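You operate a simulated robot arm through the tools that you are given. There is no shell and no other tool.

The job below is to be done with a simulated robot arm. You get a single attempt, and the scene is never put back.

TASK
Clamp the first stand's plate, brush it, clear its vent and free it.
Fine: wire brush and steel pin, each back in its hole. Set down upright: wire brush, steel pin. What is to be rubbed or washed off counts as gone when no trace of it is left.
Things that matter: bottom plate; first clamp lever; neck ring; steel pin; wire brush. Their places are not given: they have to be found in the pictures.

It is judged by the outcome, as a careful person would: the job done as asked, and still so three seconds after it is handed in. It fails if anything else is knocked over, pushed out of place, dropped, spilled or broken.

THE ROBOT
A 7-joint arm with a two-finger parallel gripper, fixed in place. Base frame: the origin is at the foot of the arm, x ahead of it, y to its left, z up. Readings come in m, degrees, newtons and seconds.
With the tool pointing down near the work surface it reaches from about 0.3 to 0.68 m from the base axis. Its first joint turns from -66.0 to 66.0 degrees. Payload 1.57 kg.
Tool frame: the origin (TCP) lies between the finger pads and is the grasp point; the fingertips stand 0.03 m ahead of it; z points along the fingers, y is the line along which they close. The gripper opens to 0.11 m. The fingers are 0.024 m wide and 0.012 m thick; the gripper's body (0.048 by 0.112 m) begins 0.078 m behind the TCP.
Orientation is that of the tool frame in the base frame, as a unit quaternion [w, x, y, z]. With the fingers straight down and closing along the base's y, the tool's x points along the base's -x, its y along +y and its z along -z.

THE INTERFACE
- The arm moves only by the tool step_arm. Its argument "motion" is a list of rows, each an object of numbers (a shift or turn left out is 0, a gripper value left out holds the last): "ax", "ay", "az": the turn, a rotation vector about the base's x, y, z in degrees; "tx", "ty", "tz": the shift along the base's x, y, z in m; "gripper": the opening, from 0 (shut) to 1 (fully open). In form: [{"ax": .., "ay": .., "az": .., "tx": .., "ty": .., "tz": .., "gripper": ..}, ...]. A call has 1 to 20 rows; each row shifts and turns the commanded pose from where the row before left it. A row lasts 0.2 s, in which the tool goes at most 0.05 m and 8.6 degrees; a call with a longer step from one row to the next is refused whole, and so is a gripper value outside its range. Where a pose cannot be reached the arm comes as near as it can. A force on the tool above 40 N (or 10 N above the force at the start of the call, whichever is more), or a blocked arm, ends the call early, and 0.2 s more pass. Each finger travels about 0.108 m/s and halts on what it meets, pressing with about 39 N; the grip force reading is that of the motor and also rises with nothing between the fingers. The clock runs only during rows and for 0.2 s after the last one: add rows that do not move to give the fingers time. The reply holds the time, the measured pose of the TCP, the force on the tool along the base axes, the opening and the grip force, in the units named above and with some noise, with the torque about the TCP (base axes, N m) and any sound that the robot's microphone picked up.
- Cameras (640 x 400 px; columns grow to the right, rows downward): "scene" is fixed at [0.1944, -0.3972, 1.4183]; the picture's right is [0.65, -0.76, 0.00], its down [-0.38, -0.33, -0.86] and it looks along [0.65, 0.56, -0.50] (base axes); focal length 220 px, centre (320, 200). "wrist" rides on the gripper at [0.07, 0.016, -0.141] in the tool frame; the picture's right is [-0.23, 0.97, 0.00], its down [-0.85, -0.20, -0.48] and it looks along [-0.47, -0.11, 0.88] (tool axes); focal length 222 px, centre (320, 200).
- capture(camera): a new picture of that camera. It takes no simulated time.
- locate(camera, pixels): for up to 12 pixels [column, row] of the newest picture of that camera ("zoom" is the newest enlarged one), the place [x, y, z] in the base frame of the surface seen there, good to about 0.002 m, but the place of the scene camera against the robot may be out by one fixed shift of up to 0.025 m in any direction. It takes no simulated time.
- enlarge(camera, box): a new picture of the part [left, top, right, bottom] of that camera's present view, enlarged. It takes no simulated time.
- sign_off(): hands the job in; it is judged then, once.

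Unless the task says otherwise, let go and move clear before handing in.

The tools are called after "Request:" by a JSON object that holds its "fn" and its "kwargs". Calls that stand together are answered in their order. step_arm: Moves the arm, as the interface text tells. Its arguments: {"type":"object","properties":{"motion":{"type":"array"}},"required":["motion"]} The other tools are called the same way: capture (camera) takes a picture; locate (camera, pixels) gives the place of the surface under pixels of a picture; enlarge (camera, box) takes an enlarged picture of a part of a camera's view; sign_off () hands the job in.

At the start:

```text
time: 0.0
tcp_pos: [0.2529, -0.2562, 1.3006]
tcp_rot: [-0.001, 0.0, 1.0, 0.0]
ft_force: [-0.3, -0.1, 0.4]
torque: [0.0, -0.02, 0.03]
opening: 0.1099
finger_force: 0.0
```

scene: 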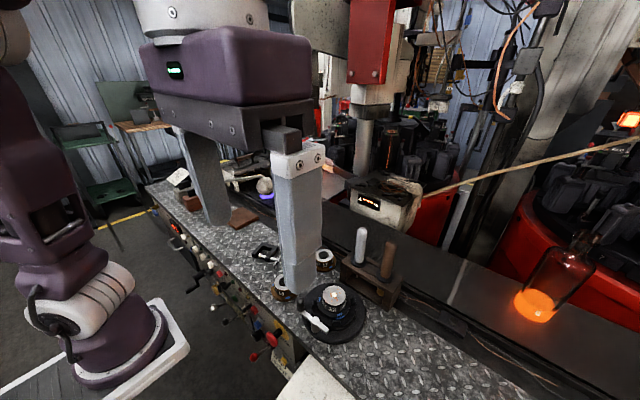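
wrist: 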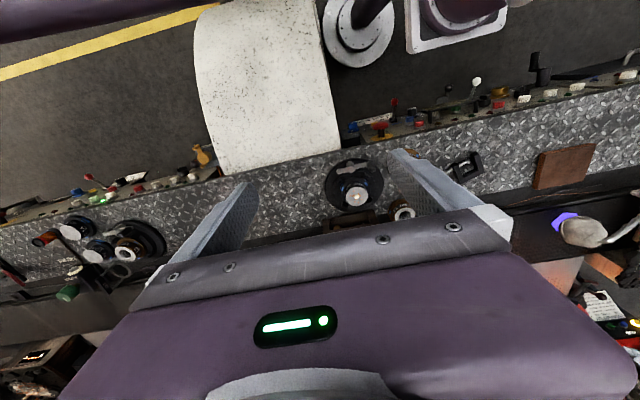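

The scene picture shows a round stand near (335,310) with a white lever at (315,323), and a rack at (370,270) holding two handles. I'll look closer at these parts from both cameras.

Request:
{"fn": "enlarge", "kwargs": {"camera": "scene", "box": [240, 210, 420, 350]}}

Request:
{"fn": "enlarge", "kwargs": {"camera": "wrist", "box": [300, 130, 440, 240]}}

Request:
{"fn": "enlarge", "kwargs": {"camera": "wrist", "box": [0, 180, 200, 310]}}

```text
2.86 times, centred on (330, 280) of scene
```

zoom: 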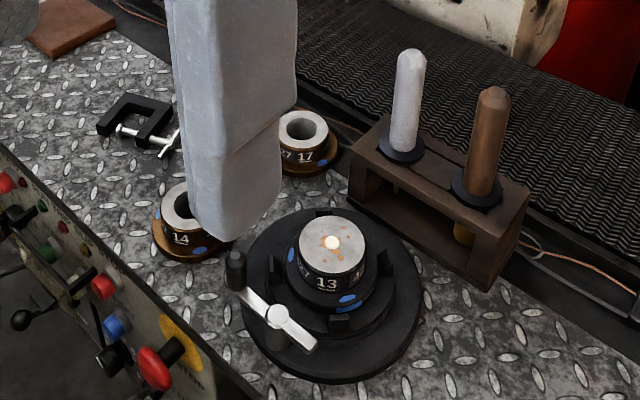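

```text
3.64 times, centred on (370, 185) of wrist
```

zoom: 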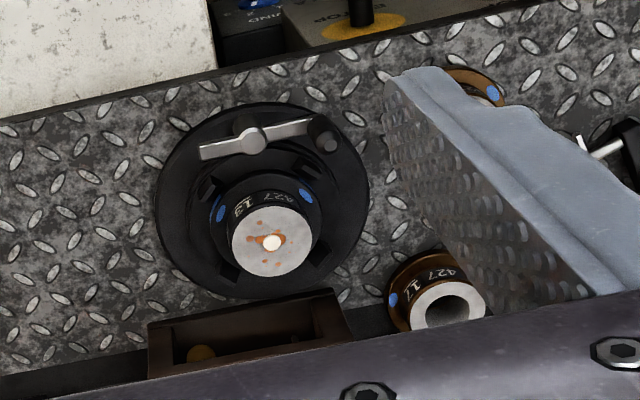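

```text
3.08 times, centred on (100, 245) of wrist
```

zoom: 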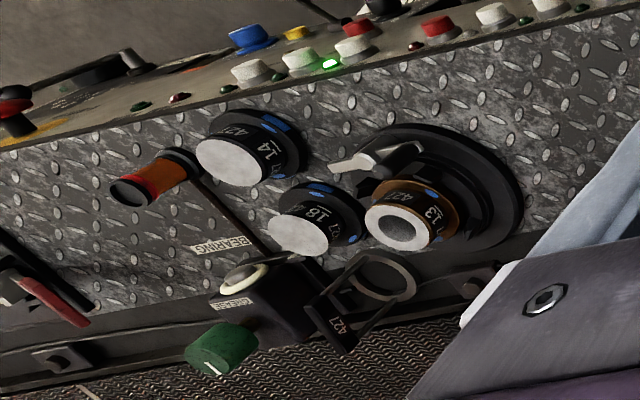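

The enlargements show the stand with bottom plate 13 (rust marks, bright vent plug), its clamp lever, and a rack with a grey handle (pin?) and a brown handle (yellow bristles under it). I'll locate these in the scene picture.

Request:
{"fn": "locate", "kwargs": {"camera": "scene", "pixels": [[333, 295], [315, 323], [306, 310], [328, 328], [361, 230], [388, 243], [360, 259], [384, 277], [362, 285], [300, 340], [345, 350], [310, 355]]}}

Request:
{"fn": "locate", "kwargs": {"camera": "wrist", "pixels": [[358, 197], [354, 168], [370, 166], [343, 170], [342, 216], [320, 160], [400, 213], [467, 167], [120, 252], [127, 231], [113, 232]]}}

Request:
{"fn": "enlarge", "kwargs": {"camera": "scene", "box": [285, 220, 405, 350]}}

```text
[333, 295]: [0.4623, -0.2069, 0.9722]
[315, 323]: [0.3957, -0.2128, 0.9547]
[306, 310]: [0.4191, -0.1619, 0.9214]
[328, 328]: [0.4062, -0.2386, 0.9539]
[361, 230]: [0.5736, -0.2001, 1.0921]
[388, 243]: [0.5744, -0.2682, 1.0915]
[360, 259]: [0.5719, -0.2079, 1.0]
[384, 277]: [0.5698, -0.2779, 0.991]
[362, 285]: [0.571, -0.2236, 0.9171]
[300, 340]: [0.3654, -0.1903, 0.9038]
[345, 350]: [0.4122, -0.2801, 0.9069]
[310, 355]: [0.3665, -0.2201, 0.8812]
```

```text
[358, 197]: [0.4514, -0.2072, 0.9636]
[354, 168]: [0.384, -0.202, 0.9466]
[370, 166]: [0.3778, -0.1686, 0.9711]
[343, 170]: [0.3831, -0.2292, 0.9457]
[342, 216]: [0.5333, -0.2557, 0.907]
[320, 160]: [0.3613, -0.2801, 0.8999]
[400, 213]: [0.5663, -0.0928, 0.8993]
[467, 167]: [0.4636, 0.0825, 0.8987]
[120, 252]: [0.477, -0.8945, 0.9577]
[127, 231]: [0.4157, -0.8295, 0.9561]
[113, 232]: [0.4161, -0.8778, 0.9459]
```

```text
3.08 times, centred on (345, 285) of scene
```

zoom: 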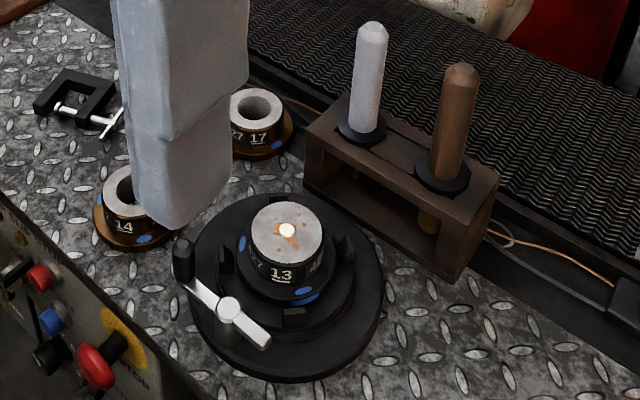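

The scene camera reads about (+0.011, 0, +0.009) off against the wrist camera (plate centre at (0.451,-0.207,0.964) by wrist). I'll bring the wrist camera closer over the stand to look at the lever and the plate.

Request:
{"fn": "step_arm", "kwargs": {"motion": [{"tx": 0.015, "ty": 0.012, "tz": -0.029, "gripper": 1}, {"tx": 0.015, "ty": 0.012, "tz": -0.029}, {"tx": 0.015, "ty": 0.012, "tz": -0.029}, {"tx": 0.015, "ty": 0.012, "tz": -0.029}, {"tx": 0.015, "ty": 0.012, "tz": -0.029}, {"tx": 0.015, "ty": 0.012, "tz": -0.029}, {}]}}

Request:
{"fn": "capture", "kwargs": {"camera": "wrist"}}

Request:
{"fn": "capture", "kwargs": {"camera": "scene"}}

```text
time: 1.6
tcp_pos: [0.3437, -0.1837, 1.1242]
tcp_rot: [0.0, 0.0, 1.0, 0.0]
ft_force: [0.1, 2.2, -0.1]
torque: [-0.02, -0.03, -0.02]
opening: 0.11
finger_force: 0.2
```

```text
taken
```

wrist: 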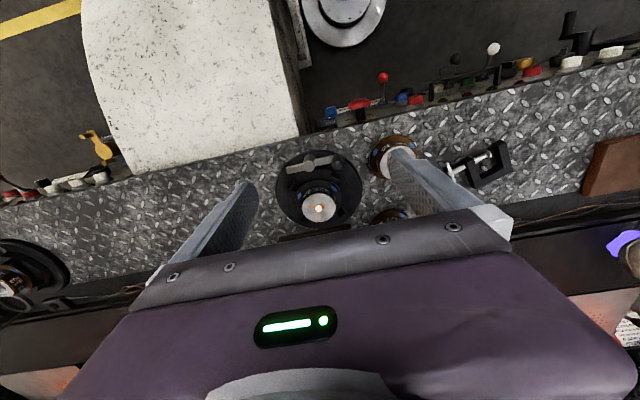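

```text
taken
```

scene: 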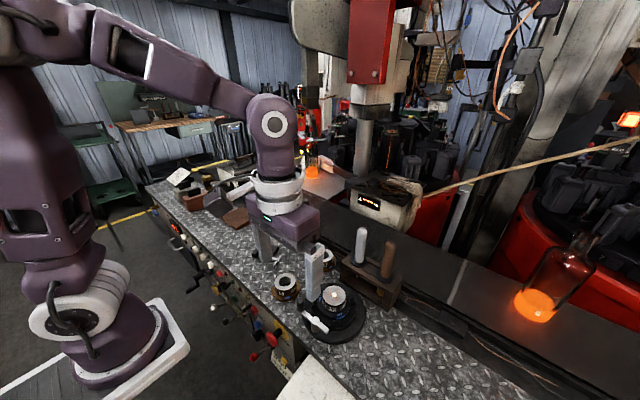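

The stand now sits at (318,190) in the wrist picture. I'll enlarge it to see the lever, jaws and any markings.

Request:
{"fn": "enlarge", "kwargs": {"camera": "wrist", "box": [260, 135, 380, 240]}}

Request:
{"fn": "locate", "kwargs": {"camera": "wrist", "pixels": [[319, 209], [307, 163], [337, 158], [286, 167], [318, 150], [280, 200], [361, 185], [302, 193], [337, 190], [320, 225], [395, 155], [385, 217]]}}

Request:
{"fn": "enlarge", "kwargs": {"camera": "scene", "box": [290, 220, 410, 350]}}

```text
3.81 times, centred on (320, 188) of wrist
```

zoom: 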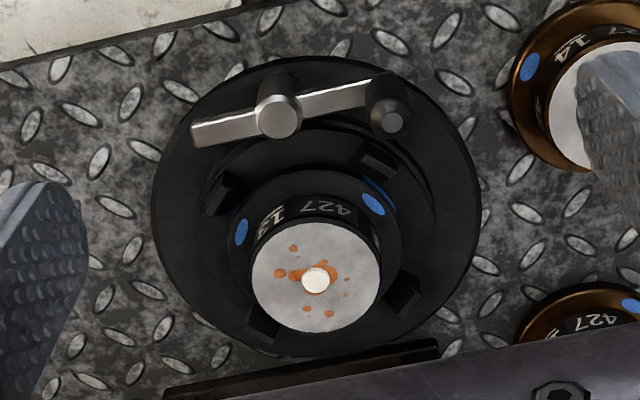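

```text
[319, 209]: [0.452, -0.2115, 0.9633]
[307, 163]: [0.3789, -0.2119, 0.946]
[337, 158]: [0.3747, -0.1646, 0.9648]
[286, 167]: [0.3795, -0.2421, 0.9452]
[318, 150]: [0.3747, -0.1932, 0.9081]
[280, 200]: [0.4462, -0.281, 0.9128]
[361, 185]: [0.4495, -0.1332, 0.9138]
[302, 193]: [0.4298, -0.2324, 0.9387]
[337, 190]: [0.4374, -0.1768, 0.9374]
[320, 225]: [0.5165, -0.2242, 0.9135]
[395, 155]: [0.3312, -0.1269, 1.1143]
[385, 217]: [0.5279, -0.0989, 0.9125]
```

```text
3.08 times, centred on (350, 285) of scene
```

zoom: 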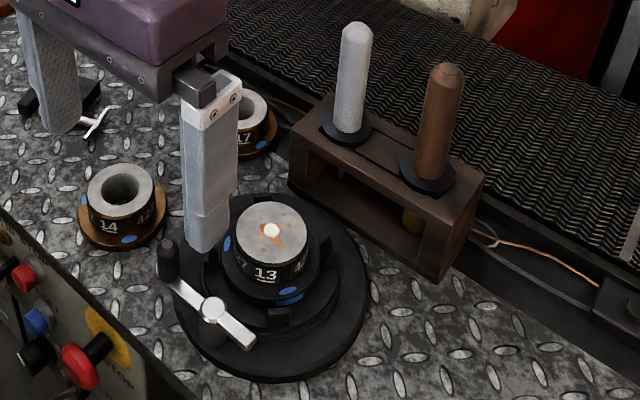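

The plate has orange rust marks and a whitish plug at its centre vent; the lever's pivot is near (0.379,-0.209) and its black knob near (0.376,-0.166,0.967). I'll go lower for a closer look at the lever and jaws.

Request:
{"fn": "step_arm", "kwargs": {"motion": [{"ty": -0.007, "tz": -0.028}, {"ty": -0.007, "tz": -0.028}, {"ty": -0.006, "tz": -0.028}, {}]}}

Request:
{"fn": "capture", "kwargs": {"camera": "wrist"}}

Request:
{"fn": "enlarge", "kwargs": {"camera": "wrist", "box": [240, 120, 400, 220]}}

Request:
{"fn": "locate", "kwargs": {"camera": "scene", "pixels": [[286, 280], [352, 265], [355, 243], [387, 255]]}}

```text
time: 2.6
tcp_pos: [0.3432, -0.206, 1.0421]
tcp_rot: [0.0, 0.001, 1.0, 0.0]
ft_force: [-0.6, 0.0, 0.0]
torque: [0.02, -0.02, 0.01]
opening: 0.1099
finger_force: 0.1
```

```text
taken
```

wrist: 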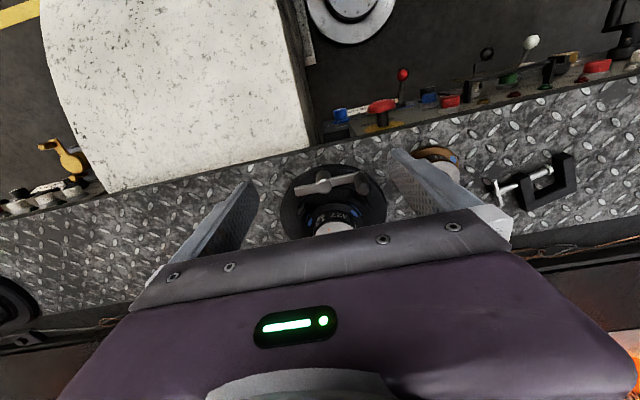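

```text
4.00 times, centred on (320, 170) of wrist
```

zoom: 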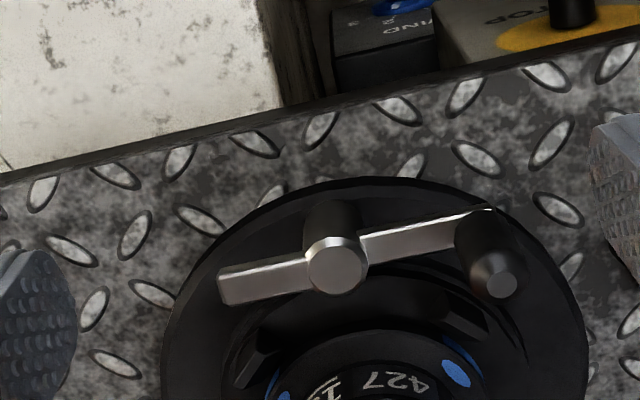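

```text
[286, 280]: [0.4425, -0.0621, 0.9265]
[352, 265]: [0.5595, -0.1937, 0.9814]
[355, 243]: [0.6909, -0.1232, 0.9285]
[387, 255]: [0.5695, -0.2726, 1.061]
```

The lever is a silver bar on a post with a black upright knob at its left (+y) end; no markings are seen. I'll measure the pivot, knob and jaws from this close view.

Request:
{"fn": "locate", "kwargs": {"camera": "zoom", "pixels": [[337, 268], [502, 285], [490, 255], [485, 225], [222, 290], [430, 232], [330, 215], [256, 370], [460, 325], [370, 340], [175, 380], [380, 185]]}}

Request:
{"fn": "enlarge", "kwargs": {"camera": "scene", "box": [295, 270, 375, 350]}}

```text
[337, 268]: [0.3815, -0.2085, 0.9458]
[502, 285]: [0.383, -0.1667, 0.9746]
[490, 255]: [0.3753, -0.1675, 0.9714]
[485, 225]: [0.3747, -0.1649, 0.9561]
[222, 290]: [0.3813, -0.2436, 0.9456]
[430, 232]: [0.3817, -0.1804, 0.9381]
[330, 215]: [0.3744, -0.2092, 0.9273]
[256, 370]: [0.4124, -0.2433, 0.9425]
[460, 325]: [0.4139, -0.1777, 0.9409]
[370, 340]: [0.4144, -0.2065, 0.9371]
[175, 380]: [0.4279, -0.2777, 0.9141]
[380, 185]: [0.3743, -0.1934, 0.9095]
```

```text
5.00 times, centred on (335, 310) of scene
```

zoom: 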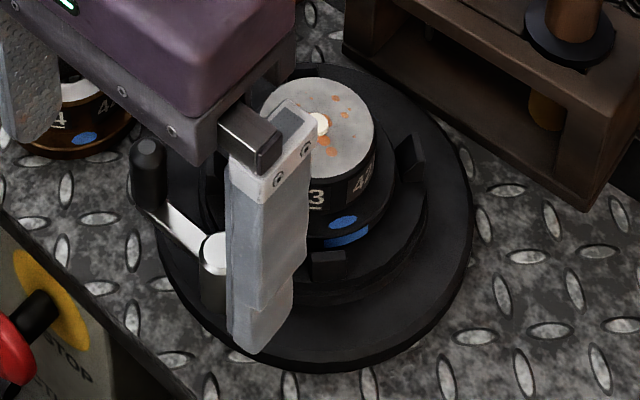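

The knob is at (0.381,-0.167) with its top at z 0.975, the pivot at (0.381,-0.209), a 42 mm arm. I'll narrow the fingers, move above the knob and turn the hand by -90° so the fingers straddle the knob along x.

Request:
{"fn": "step_arm", "kwargs": {"motion": [{"tx": 0.004, "ty": 0.004, "az": -8.2, "gripper": 0.38}, {"tx": 0.004, "ty": 0.004, "az": -8.2}, {"tx": 0.004, "ty": 0.004, "az": -8.2}, {"tx": 0.004, "ty": 0.004, "az": -8.2}, {"tx": 0.004, "ty": 0.004, "az": -8.2}, {"tx": 0.004, "ty": 0.004, "az": -8.2}, {"tx": 0.004, "ty": 0.004, "az": -8.2}, {"tx": 0.004, "ty": 0.004, "az": -8.2}, {"tx": 0.004, "ty": 0.004, "az": -8.2}, {"tx": 0.002, "ty": 0.001, "az": -8.2}, {"az": -8.0}, {}]}}

Request:
{"fn": "capture", "kwargs": {"camera": "wrist"}}

Request:
{"fn": "enlarge", "kwargs": {"camera": "wrist", "box": [240, 120, 400, 220]}}

```text
time: 5.2
tcp_pos: [0.3824, -0.1683, 1.0423]
tcp_rot: [0.0, 0.708, 0.707, 0.0]
ft_force: [0.0, -0.8, 0.2]
torque: [0.02, -0.05, 0.0]
opening: 0.0418
finger_force: 0.0
```

```text
taken
```

wrist: 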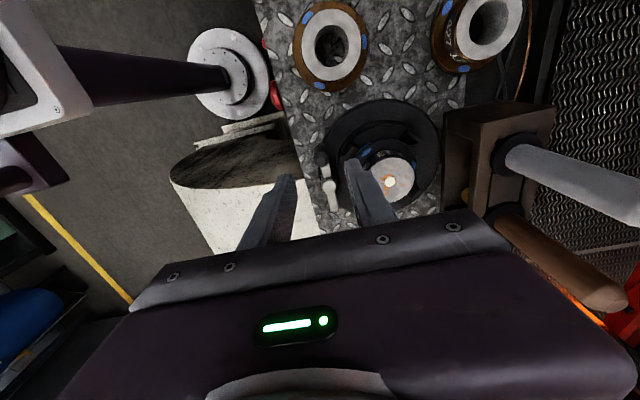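

```text
4.00 times, centred on (320, 170) of wrist
```

zoom: 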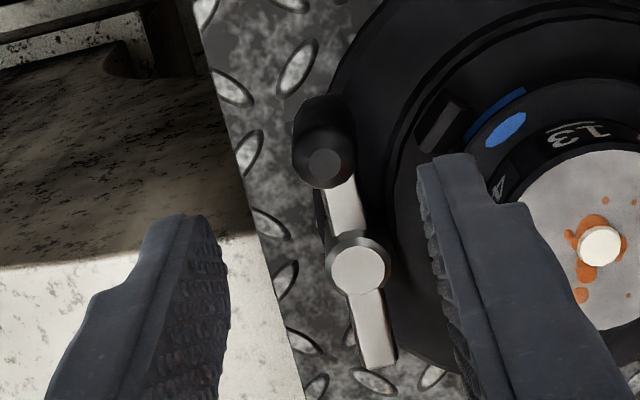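

The view is now from the +y side: the knob is at zoom (325,160), pivot at (360,268), and vent plug at (600,245). I'll measure them again from this view to check consistency.

Request:
{"fn": "locate", "kwargs": {"camera": "zoom", "pixels": [[323, 162], [325, 120], [358, 268], [380, 350], [600, 246], [535, 190], [345, 215], [440, 115]]}}

Request:
{"fn": "locate", "kwargs": {"camera": "wrist", "pixels": [[390, 182], [520, 158], [515, 220], [560, 170], [560, 260], [333, 45]]}}

```text
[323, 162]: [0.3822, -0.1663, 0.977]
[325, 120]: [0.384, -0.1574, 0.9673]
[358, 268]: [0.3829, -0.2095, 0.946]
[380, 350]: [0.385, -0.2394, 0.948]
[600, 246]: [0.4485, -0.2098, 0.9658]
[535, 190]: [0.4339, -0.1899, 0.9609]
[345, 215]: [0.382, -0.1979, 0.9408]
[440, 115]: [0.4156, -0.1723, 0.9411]
```

```text
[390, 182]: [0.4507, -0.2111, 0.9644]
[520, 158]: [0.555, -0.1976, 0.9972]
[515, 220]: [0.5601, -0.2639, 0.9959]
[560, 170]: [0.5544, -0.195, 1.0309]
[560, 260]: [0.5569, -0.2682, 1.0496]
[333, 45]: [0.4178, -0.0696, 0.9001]
```

Readings agree: knob centre (0.3825,-0.166), pivot (0.3825,-0.209). I'll lower the fingers around the knob (tips at about z 0.948) and close on it.

Request:
{"fn": "step_arm", "kwargs": {"motion": [{"ty": 0.002, "tz": -0.022}, {"tz": -0.022}, {"tz": -0.02}, {}]}}

Request:
{"fn": "enlarge", "kwargs": {"camera": "wrist", "box": [240, 120, 400, 220]}}

Request:
{"fn": "enlarge", "kwargs": {"camera": "scene", "box": [285, 260, 385, 350]}}

```text
time: 6.2
tcp_pos: [0.3828, -0.1644, 0.9777]
tcp_rot: [-0.001, 0.708, 0.706, 0.001]
ft_force: [0.8, -0.7, 0.6]
torque: [-0.01, 0.01, 0.01]
opening: 0.0417
finger_force: 0.1
```

```text
4.00 times, centred on (320, 170) of wrist
```

zoom: 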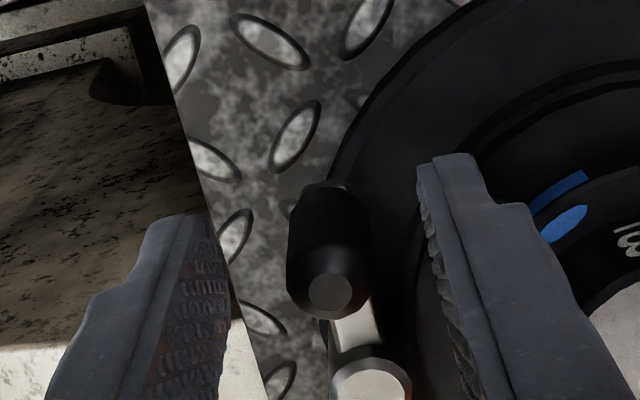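

```text
4.44 times, centred on (335, 305) of scene
```

zoom: 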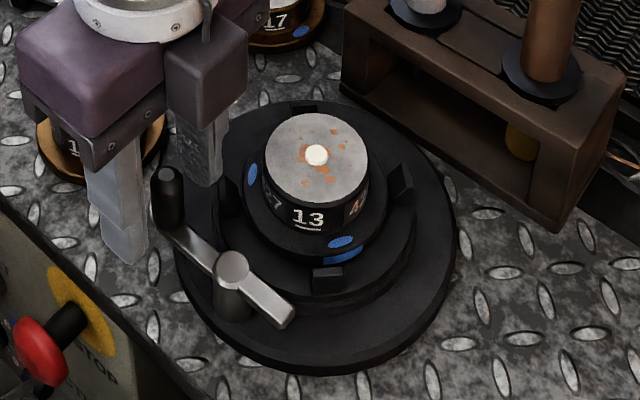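

The knob stands between the fingers at zoom (330,260). I'll close on it.

Request:
{"fn": "step_arm", "kwargs": {"motion": [{"gripper": 0.0}, {}, {}]}}

Request:
{"fn": "enlarge", "kwargs": {"camera": "wrist", "box": [240, 120, 400, 220]}}

```text
time: 7.0
tcp_pos: [0.3831, -0.1651, 0.9785]
tcp_rot: [0.0, 0.707, 0.707, 0.0]
ft_force: [1.1, 1.3, -7.9]
torque: [-0.1, -0.06, 0.04]
opening: 0.0166
finger_force: 31.8
```

```text
4.00 times, centred on (320, 170) of wrist
```

zoom: 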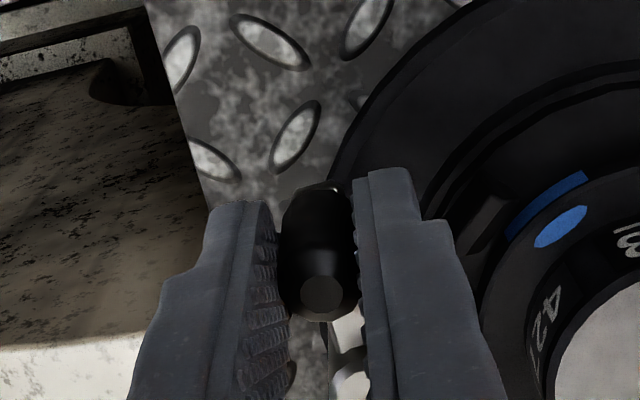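

The knob is held (opening 0.0166). I'll try a small turn of 8° counter-clockwise (knob toward the base) and watch the force.

Request:
{"fn": "step_arm", "kwargs": {"motion": [{"tx": -0.003, "ty": -0.0001, "az": 4}, {"tx": -0.003, "ty": -0.0003, "az": 4}, {}]}}

Request:
{"fn": "enlarge", "kwargs": {"camera": "wrist", "box": [240, 120, 400, 220]}}

Request:
{"fn": "enlarge", "kwargs": {"camera": "scene", "box": [285, 260, 385, 350]}}

```text
time: 7.8
tcp_pos: [0.3771, -0.1659, 0.9793]
tcp_rot: [0.001, 0.656, 0.754, -0.001]
ft_force: [-2.1, -7.3, 0.1]
torque: [0.07, 0.1, -0.14]
opening: 0.0163
finger_force: 31.8
```

```text
4.00 times, centred on (320, 170) of wrist
```

zoom: 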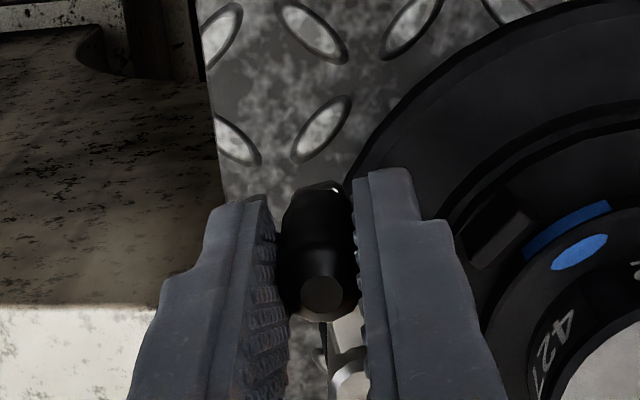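

```text
4.44 times, centred on (335, 305) of scene
```

zoom: 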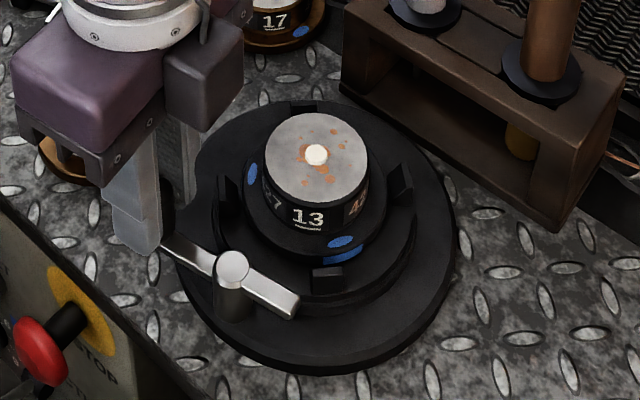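

The lever follows easily counter-clockwise (about 7 N); the fingers and bar turned together. I'll continue along the arc to about 40°.

Request:
{"fn": "step_arm", "kwargs": {"motion": [{"tx": -0.0058, "ty": -0.0019, "az": 8}, {"tx": -0.0056, "ty": -0.0021, "az": 8}, {"tx": -0.0052, "ty": -0.0028, "az": 8}, {"tx": -0.0048, "ty": -0.0034, "az": 8}, {}]}}

Request:
{"fn": "enlarge", "kwargs": {"camera": "scene", "box": [285, 260, 385, 350]}}

Request:
{"fn": "capture", "kwargs": {"camera": "wrist"}}

```text
time: 9.0
tcp_pos: [0.3537, -0.175, 0.9777]
tcp_rot: [-0.001, 0.422, 0.907, 0.0]
ft_force: [-8.2, 7.5, 22.7]
torque: [0.26, 0.3, -0.07]
opening: 0.0165
finger_force: 31.7
```

```text
4.44 times, centred on (335, 305) of scene
```

zoom: 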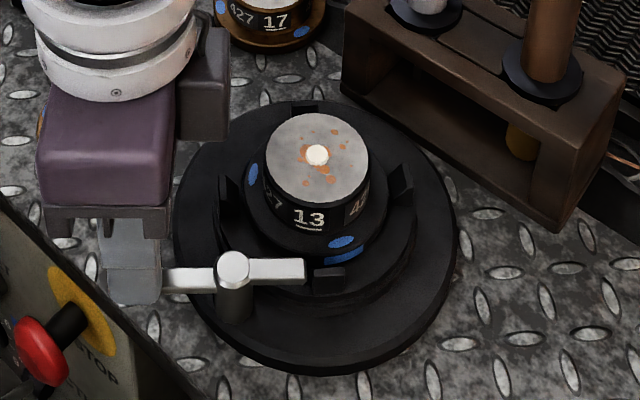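

```text
taken
```

wrist: 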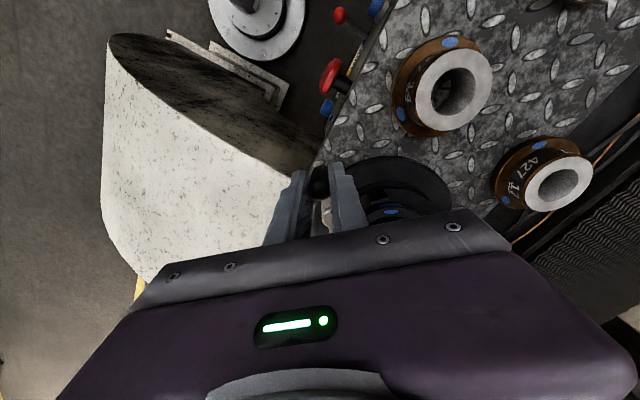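

The lever is now at about 40°, still turning freely; there's 23 N upward on the tool, so I'll ease up by 1 mm while continuing the arc to about 64°.

Request:
{"fn": "step_arm", "kwargs": {"motion": [{"tz": 0.001}, {"tx": -0.0043, "ty": -0.0042, "az": 8}, {"tx": -0.0036, "ty": -0.0046, "az": 8}, {"tx": -0.003, "ty": -0.0052, "az": 8}, {}]}}

Request:
{"fn": "enlarge", "kwargs": {"camera": "scene", "box": [285, 260, 385, 350]}}

```text
time: 10.2
tcp_pos: [0.3428, -0.1917, 0.9793]
tcp_rot: [0.0, 0.224, 0.975, 0.001]
ft_force: [-7.4, 3.3, -10.0]
torque: [0.28, 0.63, -0.02]
opening: 0.0164
finger_force: 31.6
```

```text
4.44 times, centred on (335, 305) of scene
```

zoom: 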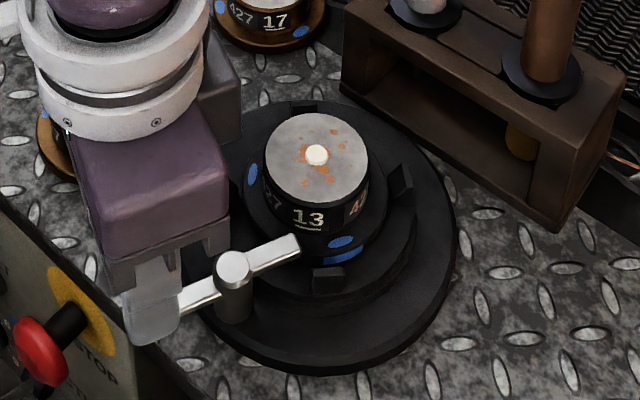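

The bar's free end is swinging onto the plate's flange at zoom (295,245). I'll continue to about 88°.

Request:
{"fn": "step_arm", "kwargs": {"motion": [{"tx": -0.0022, "ty": -0.0055, "az": 8}, {"tx": -0.0015, "ty": -0.0057, "az": 8}, {"tx": -0.0006, "ty": -0.0059, "az": 8}, {}]}}

Request:
{"fn": "enlarge", "kwargs": {"camera": "scene", "box": [285, 260, 385, 350]}}

Request:
{"fn": "enlarge", "kwargs": {"camera": "wrist", "box": [240, 120, 400, 220]}}

```text
time: 11.2
tcp_pos: [0.3385, -0.2077, 0.9792]
tcp_rot: [0.0, 0.016, 1.0, 0.0]
ft_force: [-5.1, -2.3, -21.9]
torque: [-0.09, 0.15, -0.06]
opening: 0.0164
finger_force: 31.6
```

```text
4.44 times, centred on (335, 305) of scene
```

zoom: 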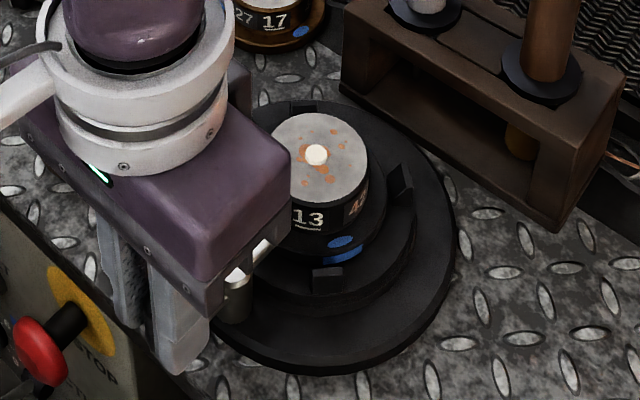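

```text
4.00 times, centred on (320, 170) of wrist
```

zoom: 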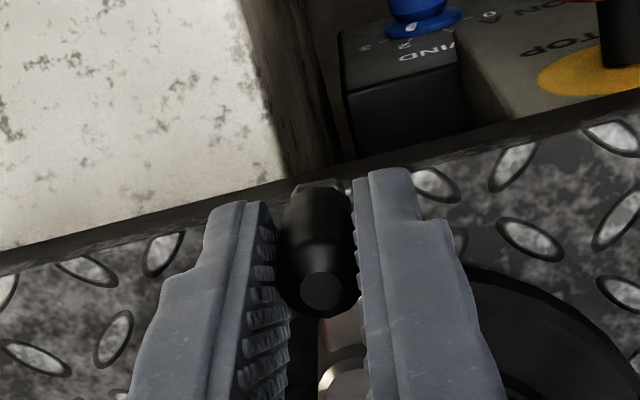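

The lever is now near 88° with no click heard and no stop felt. I'll go on in small 4° steps to find its end of travel.

Request:
{"fn": "step_arm", "kwargs": {"motion": [{"tx": 0.0, "ty": -0.003, "az": 4}, {}]}}

```text
time: 11.8
tcp_pos: [0.3389, -0.2108, 0.9797]
tcp_rot: [-0.001, -0.017, 1.0, 0.0]
ft_force: [-7.1, 2.0, -17.6]
torque: [0.08, 0.04, -0.02]
opening: 0.0166
finger_force: 32.0
```

Request:
{"fn": "step_arm", "kwargs": {"motion": [{"tx": 0.0001, "ty": -0.003, "az": 4}, {}]}}

Request:
{"fn": "enlarge", "kwargs": {"camera": "scene", "box": [285, 260, 385, 350]}}

```text
time: 12.4
tcp_pos: [0.3386, -0.2105, 0.9794]
tcp_rot: [0.0, -0.052, 0.999, 0.002]
ft_force: [-5.7, 38.0, 11.3]
torque: [1.05, -0.37, 0.17]
opening: 0.0166
finger_force: 32.1
```

```text
4.44 times, centred on (335, 305) of scene
```

zoom: 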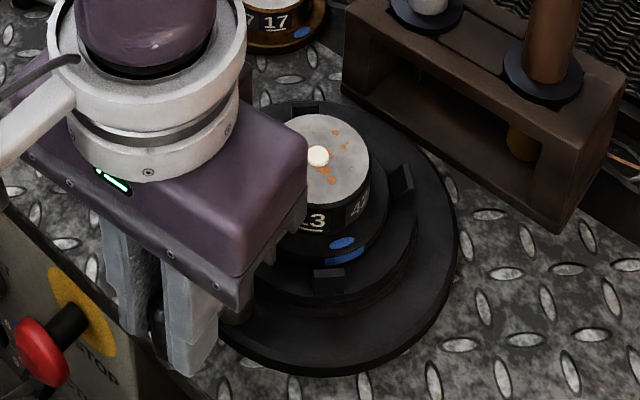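

The force rose to 38 N in y with the lever at about 91°, so that's the end stop – clamped. I'll ease off, open the fingers and lift straight up.

Request:
{"fn": "step_arm", "kwargs": {"motion": [{"ty": 0.003, "az": -4}, {"gripper": 0.38}, {}, {"tz": 0.03}, {"tz": 0.04}, {}]}}

Request:
{"fn": "capture", "kwargs": {"camera": "wrist"}}

Request:
{"fn": "enlarge", "kwargs": {"camera": "scene", "box": [285, 260, 385, 350]}}

```text
time: 13.8
tcp_pos: [0.3398, -0.2092, 1.0498]
tcp_rot: [-0.001, -0.017, 1.0, 0.0]
ft_force: [0.7, -0.4, 0.4]
torque: [0.01, -0.02, -0.01]
opening: 0.0421
finger_force: 0.2
```

```text
taken
```

wrist: 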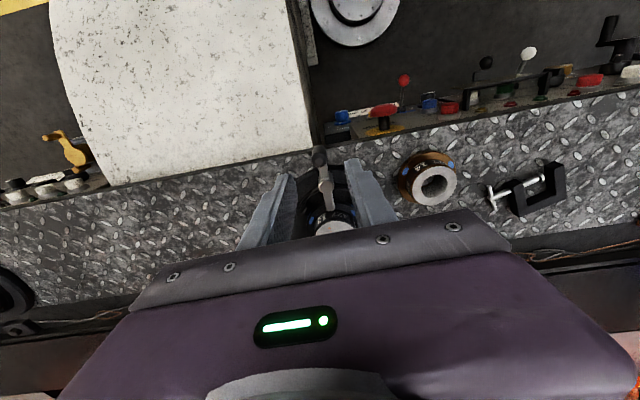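

```text
4.44 times, centred on (335, 305) of scene
```

zoom: 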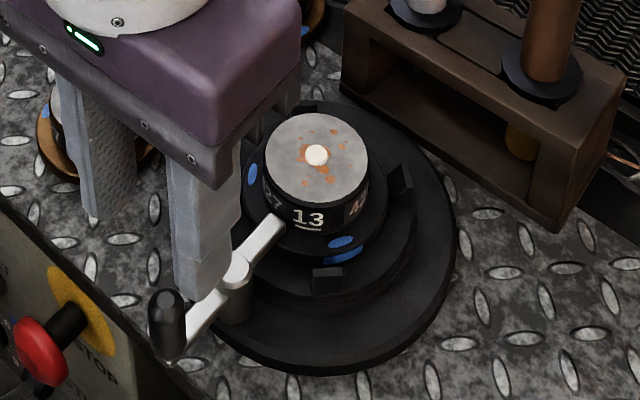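

The lever bar now presses over the flange at zoom (265,235), knob toward the base. Next the brush: I'll rise and move the camera toward the rack to measure the handles.

Request:
{"fn": "step_arm", "kwargs": {"motion": [{"tz": 0.04, "az": -2, "gripper": 0.6}, {"tz": 0.04}, {"tz": 0.03, "tx": 0.02}, {"tx": 0.04, "ty": -0.006}, {"tx": 0.04, "ty": -0.006}, {"tx": 0.04, "ty": -0.007}, {"tx": 0.04, "ty": -0.007}, {}]}}

Request:
{"fn": "capture", "kwargs": {"camera": "wrist"}}

Request:
{"fn": "enlarge", "kwargs": {"camera": "wrist", "box": [220, 120, 420, 245]}}

Request:
{"fn": "capture", "kwargs": {"camera": "scene"}}

```text
time: 15.6
tcp_pos: [0.5187, -0.236, 1.1574]
tcp_rot: [0.0, 0.0, 1.0, 0.0]
ft_force: [0.7, -0.6, -0.4]
torque: [0.01, -0.03, -0.04]
opening: 0.0658
finger_force: 0.1
```

```text
taken
```

wrist: 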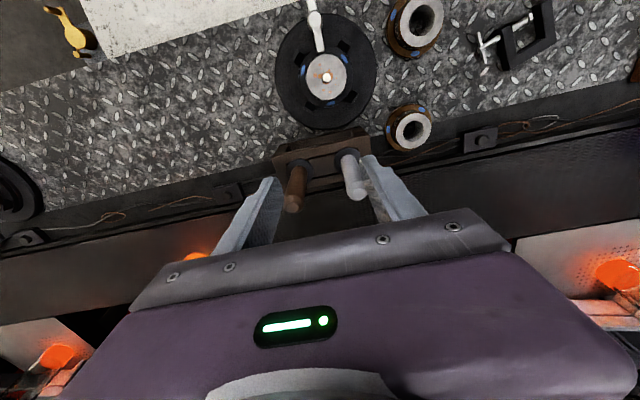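

```text
3.20 times, centred on (320, 182) of wrist
```

zoom: 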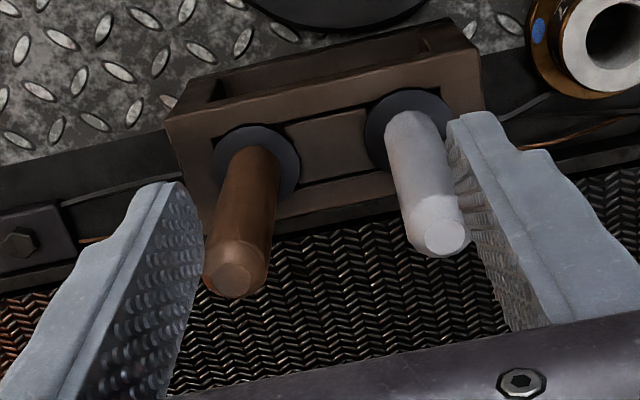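

```text
taken
```

scene: 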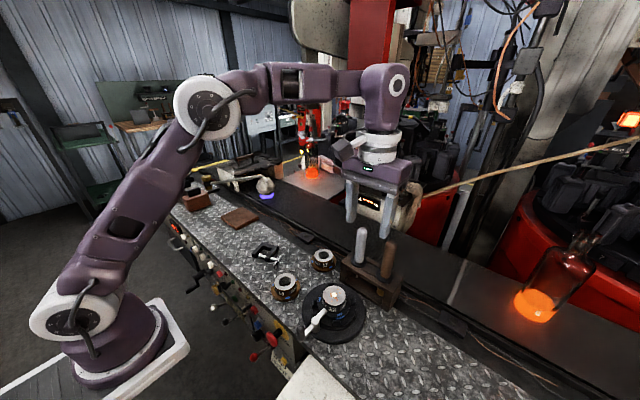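

Both handles are seen well: brown top at zoom (232,280), grey top at (446,236). I'll measure tops, shafts, collars and rack edges.

Request:
{"fn": "locate", "kwargs": {"camera": "zoom", "pixels": [[232, 280], [446, 236], [243, 215], [415, 165], [225, 150], [290, 170], [378, 115], [440, 110], [325, 145], [170, 125], [470, 60], [210, 220]]}}

Request:
{"fn": "locate", "kwargs": {"camera": "wrist", "pixels": [[326, 77], [314, 18], [316, 47], [344, 80], [308, 80], [326, 98]]}}

Request:
{"fn": "enlarge", "kwargs": {"camera": "scene", "box": [325, 215, 415, 315]}}

```text
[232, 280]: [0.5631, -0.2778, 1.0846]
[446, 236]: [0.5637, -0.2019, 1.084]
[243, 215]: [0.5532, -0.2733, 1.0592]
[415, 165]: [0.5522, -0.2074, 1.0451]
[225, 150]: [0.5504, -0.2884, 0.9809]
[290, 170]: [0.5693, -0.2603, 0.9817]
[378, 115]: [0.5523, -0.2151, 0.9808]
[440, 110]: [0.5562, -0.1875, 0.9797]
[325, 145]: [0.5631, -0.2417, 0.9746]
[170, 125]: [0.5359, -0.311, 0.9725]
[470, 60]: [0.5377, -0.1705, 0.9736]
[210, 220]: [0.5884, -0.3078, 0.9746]
```

```text
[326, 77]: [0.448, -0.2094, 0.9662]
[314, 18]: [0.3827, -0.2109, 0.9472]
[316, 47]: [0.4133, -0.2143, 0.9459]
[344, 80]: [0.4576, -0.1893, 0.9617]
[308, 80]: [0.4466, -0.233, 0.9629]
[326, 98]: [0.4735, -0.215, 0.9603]
```

```text
4.00 times, centred on (370, 265) of scene
```

zoom: 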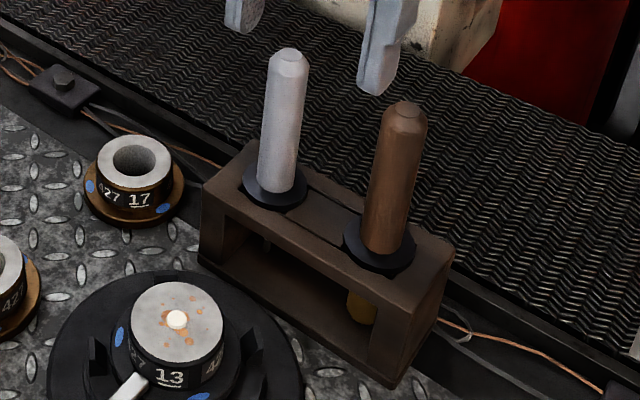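

Brown handle is near (0.563,-0.276), grey near (0.563,-0.203), tops at z 1.084, rack top z 0.975. I'll sample more points across each top and collar to refine.

Request:
{"fn": "capture", "kwargs": {"camera": "wrist"}}

Request:
{"fn": "enlarge", "kwargs": {"camera": "wrist", "box": [270, 140, 380, 220]}}

```text
taken
```

wrist: 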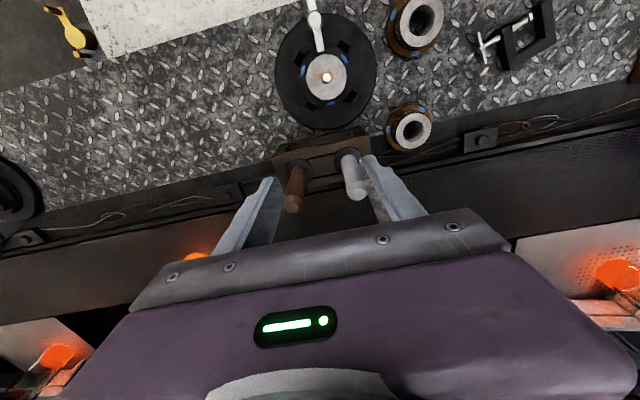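

```text
5.00 times, centred on (325, 180) of wrist
```

zoom: 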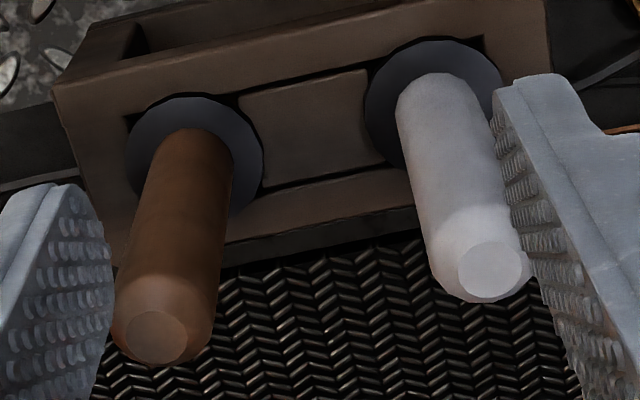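

Request:
{"fn": "locate", "kwargs": {"camera": "zoom", "pixels": [[158, 335], [140, 330], [175, 340], [488, 270], [472, 265], [505, 275], [135, 150], [258, 160], [370, 115], [490, 60], [190, 100], [430, 45]]}}

Request:
{"fn": "locate", "kwargs": {"camera": "zoom", "pixels": [[180, 240], [150, 240], [215, 240], [190, 150], [440, 180], [410, 180], [470, 180], [430, 95], [245, 105], [365, 75], [265, 185], [385, 155]]}}

```text
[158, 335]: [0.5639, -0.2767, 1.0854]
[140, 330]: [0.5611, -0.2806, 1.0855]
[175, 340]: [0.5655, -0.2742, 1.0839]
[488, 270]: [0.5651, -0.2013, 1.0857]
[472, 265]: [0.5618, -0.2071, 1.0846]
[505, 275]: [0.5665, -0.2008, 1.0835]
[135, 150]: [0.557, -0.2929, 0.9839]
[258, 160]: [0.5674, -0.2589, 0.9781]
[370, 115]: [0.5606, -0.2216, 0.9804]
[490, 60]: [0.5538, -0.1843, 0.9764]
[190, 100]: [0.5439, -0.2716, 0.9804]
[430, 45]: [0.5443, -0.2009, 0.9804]
```

```text
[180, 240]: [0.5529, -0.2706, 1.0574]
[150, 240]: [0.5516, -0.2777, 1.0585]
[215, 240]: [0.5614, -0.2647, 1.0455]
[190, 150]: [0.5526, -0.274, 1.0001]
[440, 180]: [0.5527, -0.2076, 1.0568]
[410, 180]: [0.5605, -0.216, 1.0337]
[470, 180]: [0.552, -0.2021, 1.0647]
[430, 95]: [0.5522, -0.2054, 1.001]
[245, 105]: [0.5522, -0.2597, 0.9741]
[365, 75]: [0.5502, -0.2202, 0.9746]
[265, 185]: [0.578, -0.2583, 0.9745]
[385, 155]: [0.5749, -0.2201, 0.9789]
```

Refined: brush handle centre (0.5635,-0.2755), pin handle centre (0.564,-0.2035), handle radius ~0.011, collar top z 0.980. I'll move above the brush handle first.

Request:
{"fn": "step_arm", "kwargs": {"motion": [{"tx": 0.0225, "ty": -0.02}, {"tx": 0.0225, "ty": -0.02}, {}]}}

Request:
{"fn": "capture", "kwargs": {"camera": "wrist"}}

Request:
{"fn": "enlarge", "kwargs": {"camera": "wrist", "box": [240, 120, 400, 220]}}

```text
time: 16.4
tcp_pos: [0.5492, -0.2622, 1.157]
tcp_rot: [0.0, 0.0, 1.0, 0.0]
ft_force: [-0.3, -1.3, 0.3]
torque: [0.02, -0.01, -0.01]
opening: 0.0661
finger_force: 0.1
out of reach, approached as far as the arm can: row 2
```

```text
taken
```

wrist: 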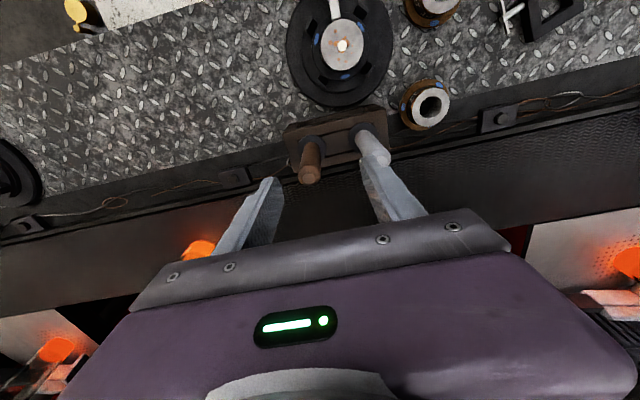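

```text
4.00 times, centred on (320, 170) of wrist
```

zoom: 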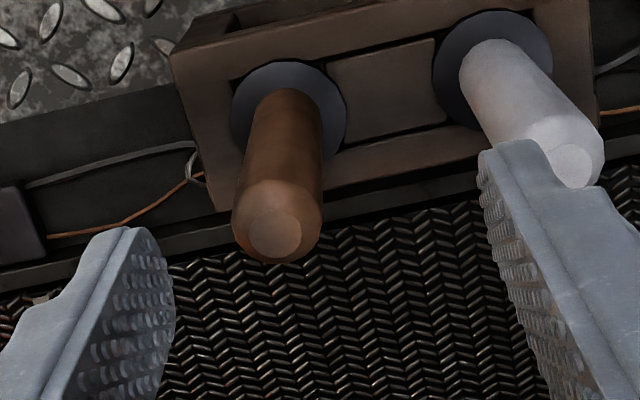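

At this height the arm cannot quite reach (stopped at 0.549,-0.262), but lower down it reaches further. I'll drop 3 cm (tips still above the handle top) and check the pose.

Request:
{"fn": "step_arm", "kwargs": {"motion": [{"tz": -0.015}, {"tz": -0.015}, {}]}}

```text
time: 17.2
tcp_pos: [0.5495, -0.2618, 1.1289]
tcp_rot: [0.0, 0.0, 1.0, 0.0]
ft_force: [-0.2, 0.2, -0.3]
torque: [-0.03, 0.0, 0.0]
opening: 0.0659
finger_force: 0.1
```

The commanded pose follows where the arm got to. I'll shift sideways over the brush handle first, with a slight drop, keeping the tips above 1.085.

Request:
{"fn": "step_arm", "kwargs": {"motion": [{"tx": 0.003, "ty": -0.0137, "tz": -0.007}, {"tx": 0.0112, "tz": -0.003}, {}]}}

```text
time: 18.0
tcp_pos: [0.5629, -0.275, 1.1185]
tcp_rot: [0.0, 0.0, 1.0, -0.001]
ft_force: [0.6, -0.7, -0.5]
torque: [0.01, 0.01, 0.01]
opening: 0.0658
finger_force: 0.2
```

Now at (0.563,-0.275,1.1185), within reach. I'll check the alignment before descending.

Request:
{"fn": "capture", "kwargs": {"camera": "wrist"}}

Request:
{"fn": "enlarge", "kwargs": {"camera": "wrist", "box": [240, 120, 400, 220]}}

Request:
{"fn": "enlarge", "kwargs": {"camera": "scene", "box": [325, 195, 425, 305]}}

```text
taken
```

wrist: 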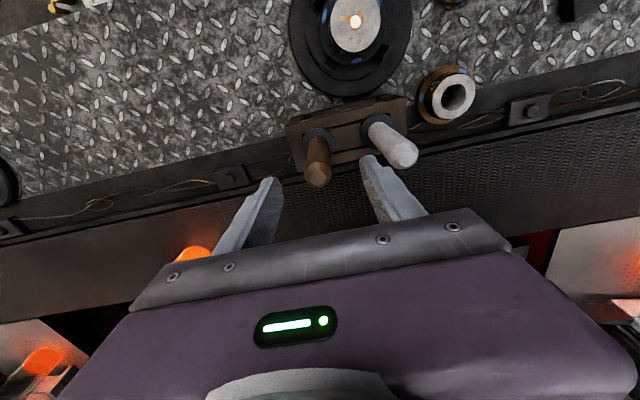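

```text
4.00 times, centred on (320, 170) of wrist
```

zoom: 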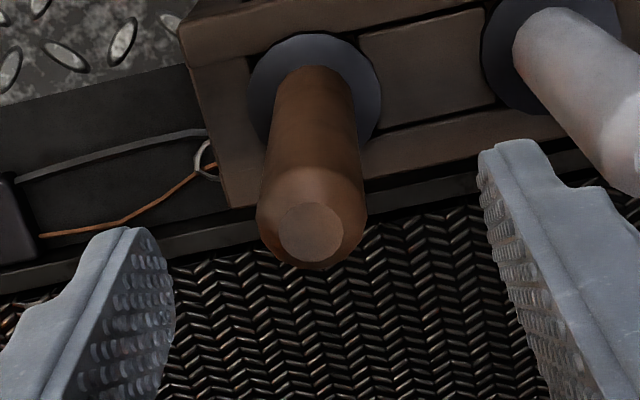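

```text
3.64 times, centred on (375, 250) of scene
```

zoom: 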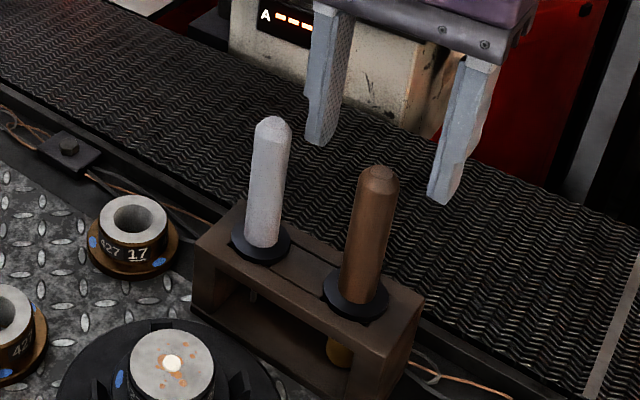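

The finger tips straddle the brush top (midpoint zoom (380,170) versus top at (378,172)). I'll descend to grip the handle low, tips about 1 cm above the collar.

Request:
{"fn": "step_arm", "kwargs": {"motion": [{"tz": -0.02}, {"tz": -0.025}, {"tz": -0.025}, {"tz": -0.025}, {}]}}

Request:
{"fn": "capture", "kwargs": {"camera": "wrist"}}

Request:
{"fn": "enlarge", "kwargs": {"camera": "scene", "box": [325, 195, 425, 305]}}

```text
time: 19.2
tcp_pos: [0.5635, -0.2771, 1.0247]
tcp_rot: [-0.001, 0.0, 1.0, 0.0]
ft_force: [-0.3, 0.3, -0.1]
torque: [0.0, 0.04, -0.03]
opening: 0.066
finger_force: 0.0
```

```text
taken
```

wrist: 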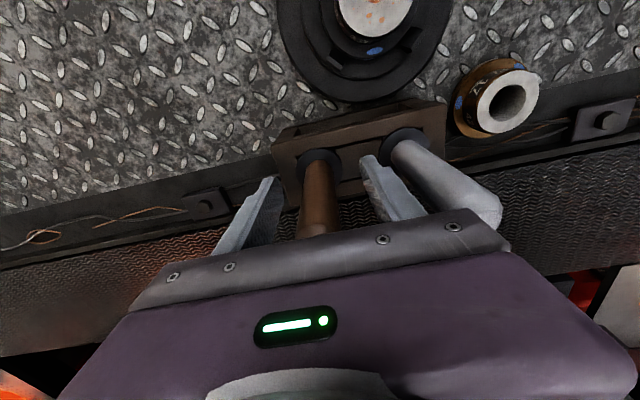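

```text
3.64 times, centred on (375, 250) of scene
```

zoom: 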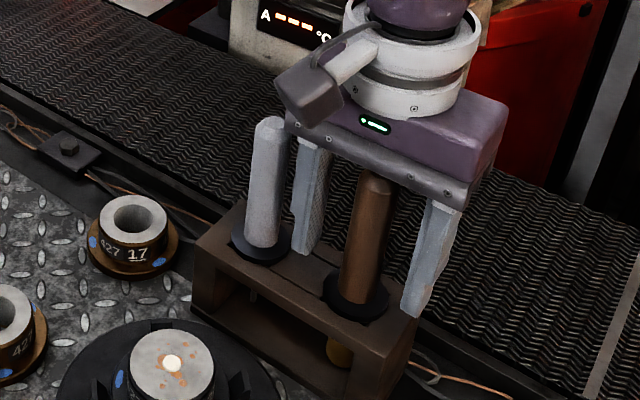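

The fingers straddle the brush handle just above its collar. I'll close.

Request:
{"fn": "step_arm", "kwargs": {"motion": [{"gripper": 0}, {}, {}]}}

Request:
{"fn": "capture", "kwargs": {"camera": "wrist"}}

```text
time: 20.0
tcp_pos: [0.5637, -0.2764, 1.0242]
tcp_rot: [0.0, 0.0, 1.0, 0.0]
ft_force: [-1.2, 0.0, -0.2]
torque: [-0.03, -0.03, 0.01]
opening: 0.024
finger_force: 36.4
```

```text
taken
```

wrist: 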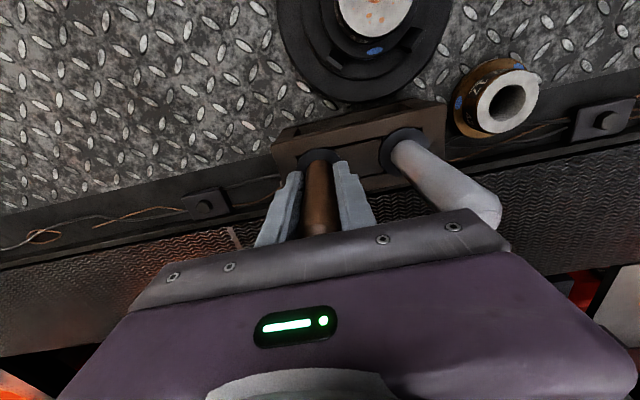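

The brush is held (opening 0.024); seated pose TCP ≈ (0.5636,-0.2765,1.0243). I'll lift it slowly.

Request:
{"fn": "step_arm", "kwargs": {"motion": [{"tz": 0.01}, {"tz": 0.015}, {"tz": 0.015}, {}]}}

Request:
{"fn": "enlarge", "kwargs": {"camera": "scene", "box": [325, 195, 425, 305]}}

```text
time: 21.0
tcp_pos: [0.5632, -0.278, 1.0648]
tcp_rot: [0.001, 0.0, 1.0, 0.0]
ft_force: [-0.3, 0.1, -1.3]
torque: [0.03, 0.0, 0.01]
opening: 0.0237
finger_force: 36.3
```

```text
3.64 times, centred on (375, 250) of scene
```

zoom: 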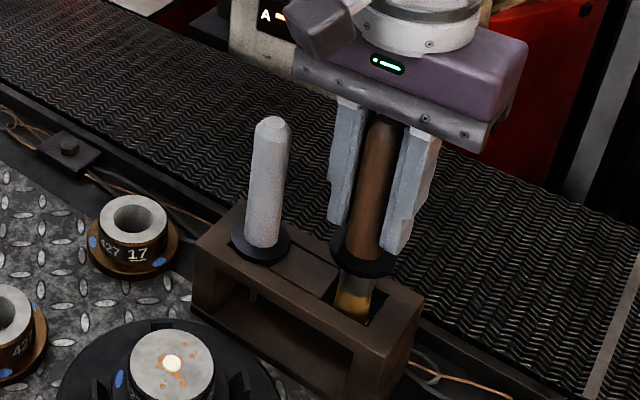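

The brush rises cleanly, ferrule and yellow bristles showing at zoom (352,300). I'll lift another 4 cm.

Request:
{"fn": "step_arm", "kwargs": {"motion": [{"tz": 0.015}, {"tz": 0.015}, {"tz": 0.01}, {}]}}

Request:
{"fn": "enlarge", "kwargs": {"camera": "scene", "box": [325, 195, 425, 305]}}

```text
time: 22.0
tcp_pos: [0.5631, -0.2744, 1.105]
tcp_rot: [0.0, -0.001, 1.0, 0.001]
ft_force: [0.2, 0.0, -0.1]
torque: [-0.02, 0.01, 0.02]
opening: 0.0239
finger_force: 36.0
```

```text
3.64 times, centred on (375, 250) of scene
```

zoom: 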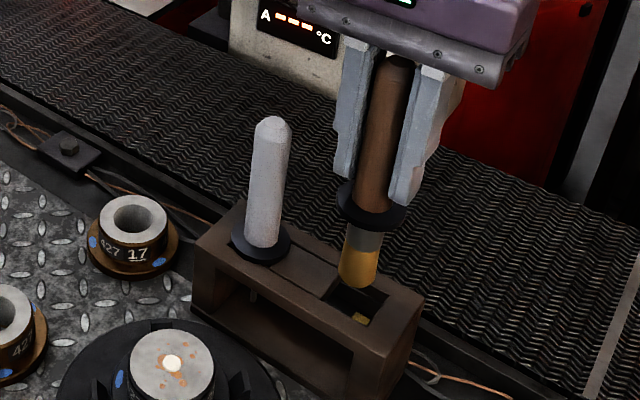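

The bristle end at zoom (358,285) is clear above the hole at (355,305). I'll measure the bristle tip and the hole.

Request:
{"fn": "locate", "kwargs": {"camera": "zoom", "pixels": [[358, 283], [358, 265], [345, 276], [374, 280], [372, 205], [345, 205], [360, 245], [330, 288], [385, 300], [355, 320], [345, 290], [172, 363]]}}

Request:
{"fn": "capture", "kwargs": {"camera": "wrist"}}

Request:
{"fn": "enlarge", "kwargs": {"camera": "wrist", "box": [250, 110, 390, 220]}}

```text
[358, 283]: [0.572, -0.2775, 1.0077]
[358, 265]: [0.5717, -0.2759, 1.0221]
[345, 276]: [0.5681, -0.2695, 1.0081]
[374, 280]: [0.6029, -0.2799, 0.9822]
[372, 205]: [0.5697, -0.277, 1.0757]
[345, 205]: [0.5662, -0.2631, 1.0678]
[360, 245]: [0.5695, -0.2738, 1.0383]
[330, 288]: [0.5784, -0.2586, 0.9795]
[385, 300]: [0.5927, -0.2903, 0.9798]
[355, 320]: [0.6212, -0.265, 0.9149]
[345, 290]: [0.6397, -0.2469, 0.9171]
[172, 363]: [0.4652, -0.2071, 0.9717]
```

```text
taken
```

wrist: 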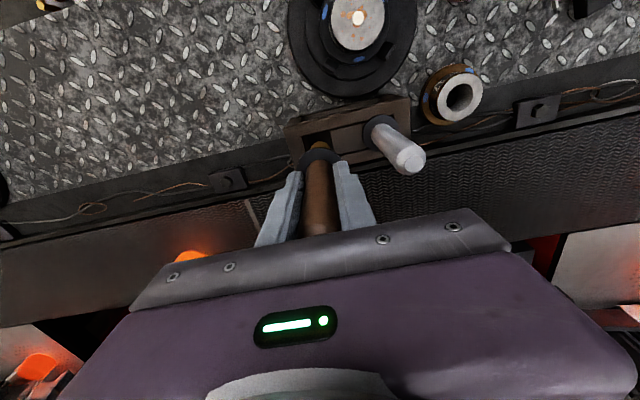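

```text
3.64 times, centred on (320, 165) of wrist
```

zoom: 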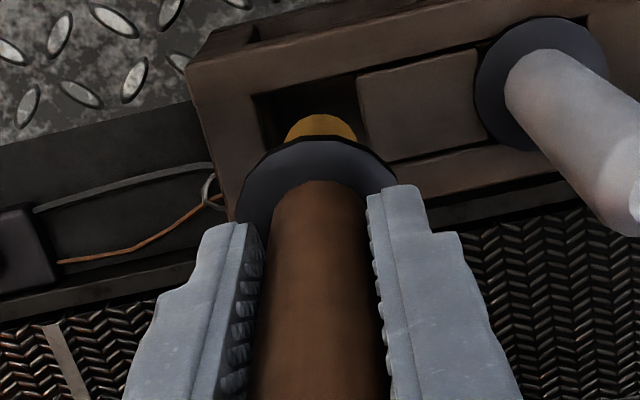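

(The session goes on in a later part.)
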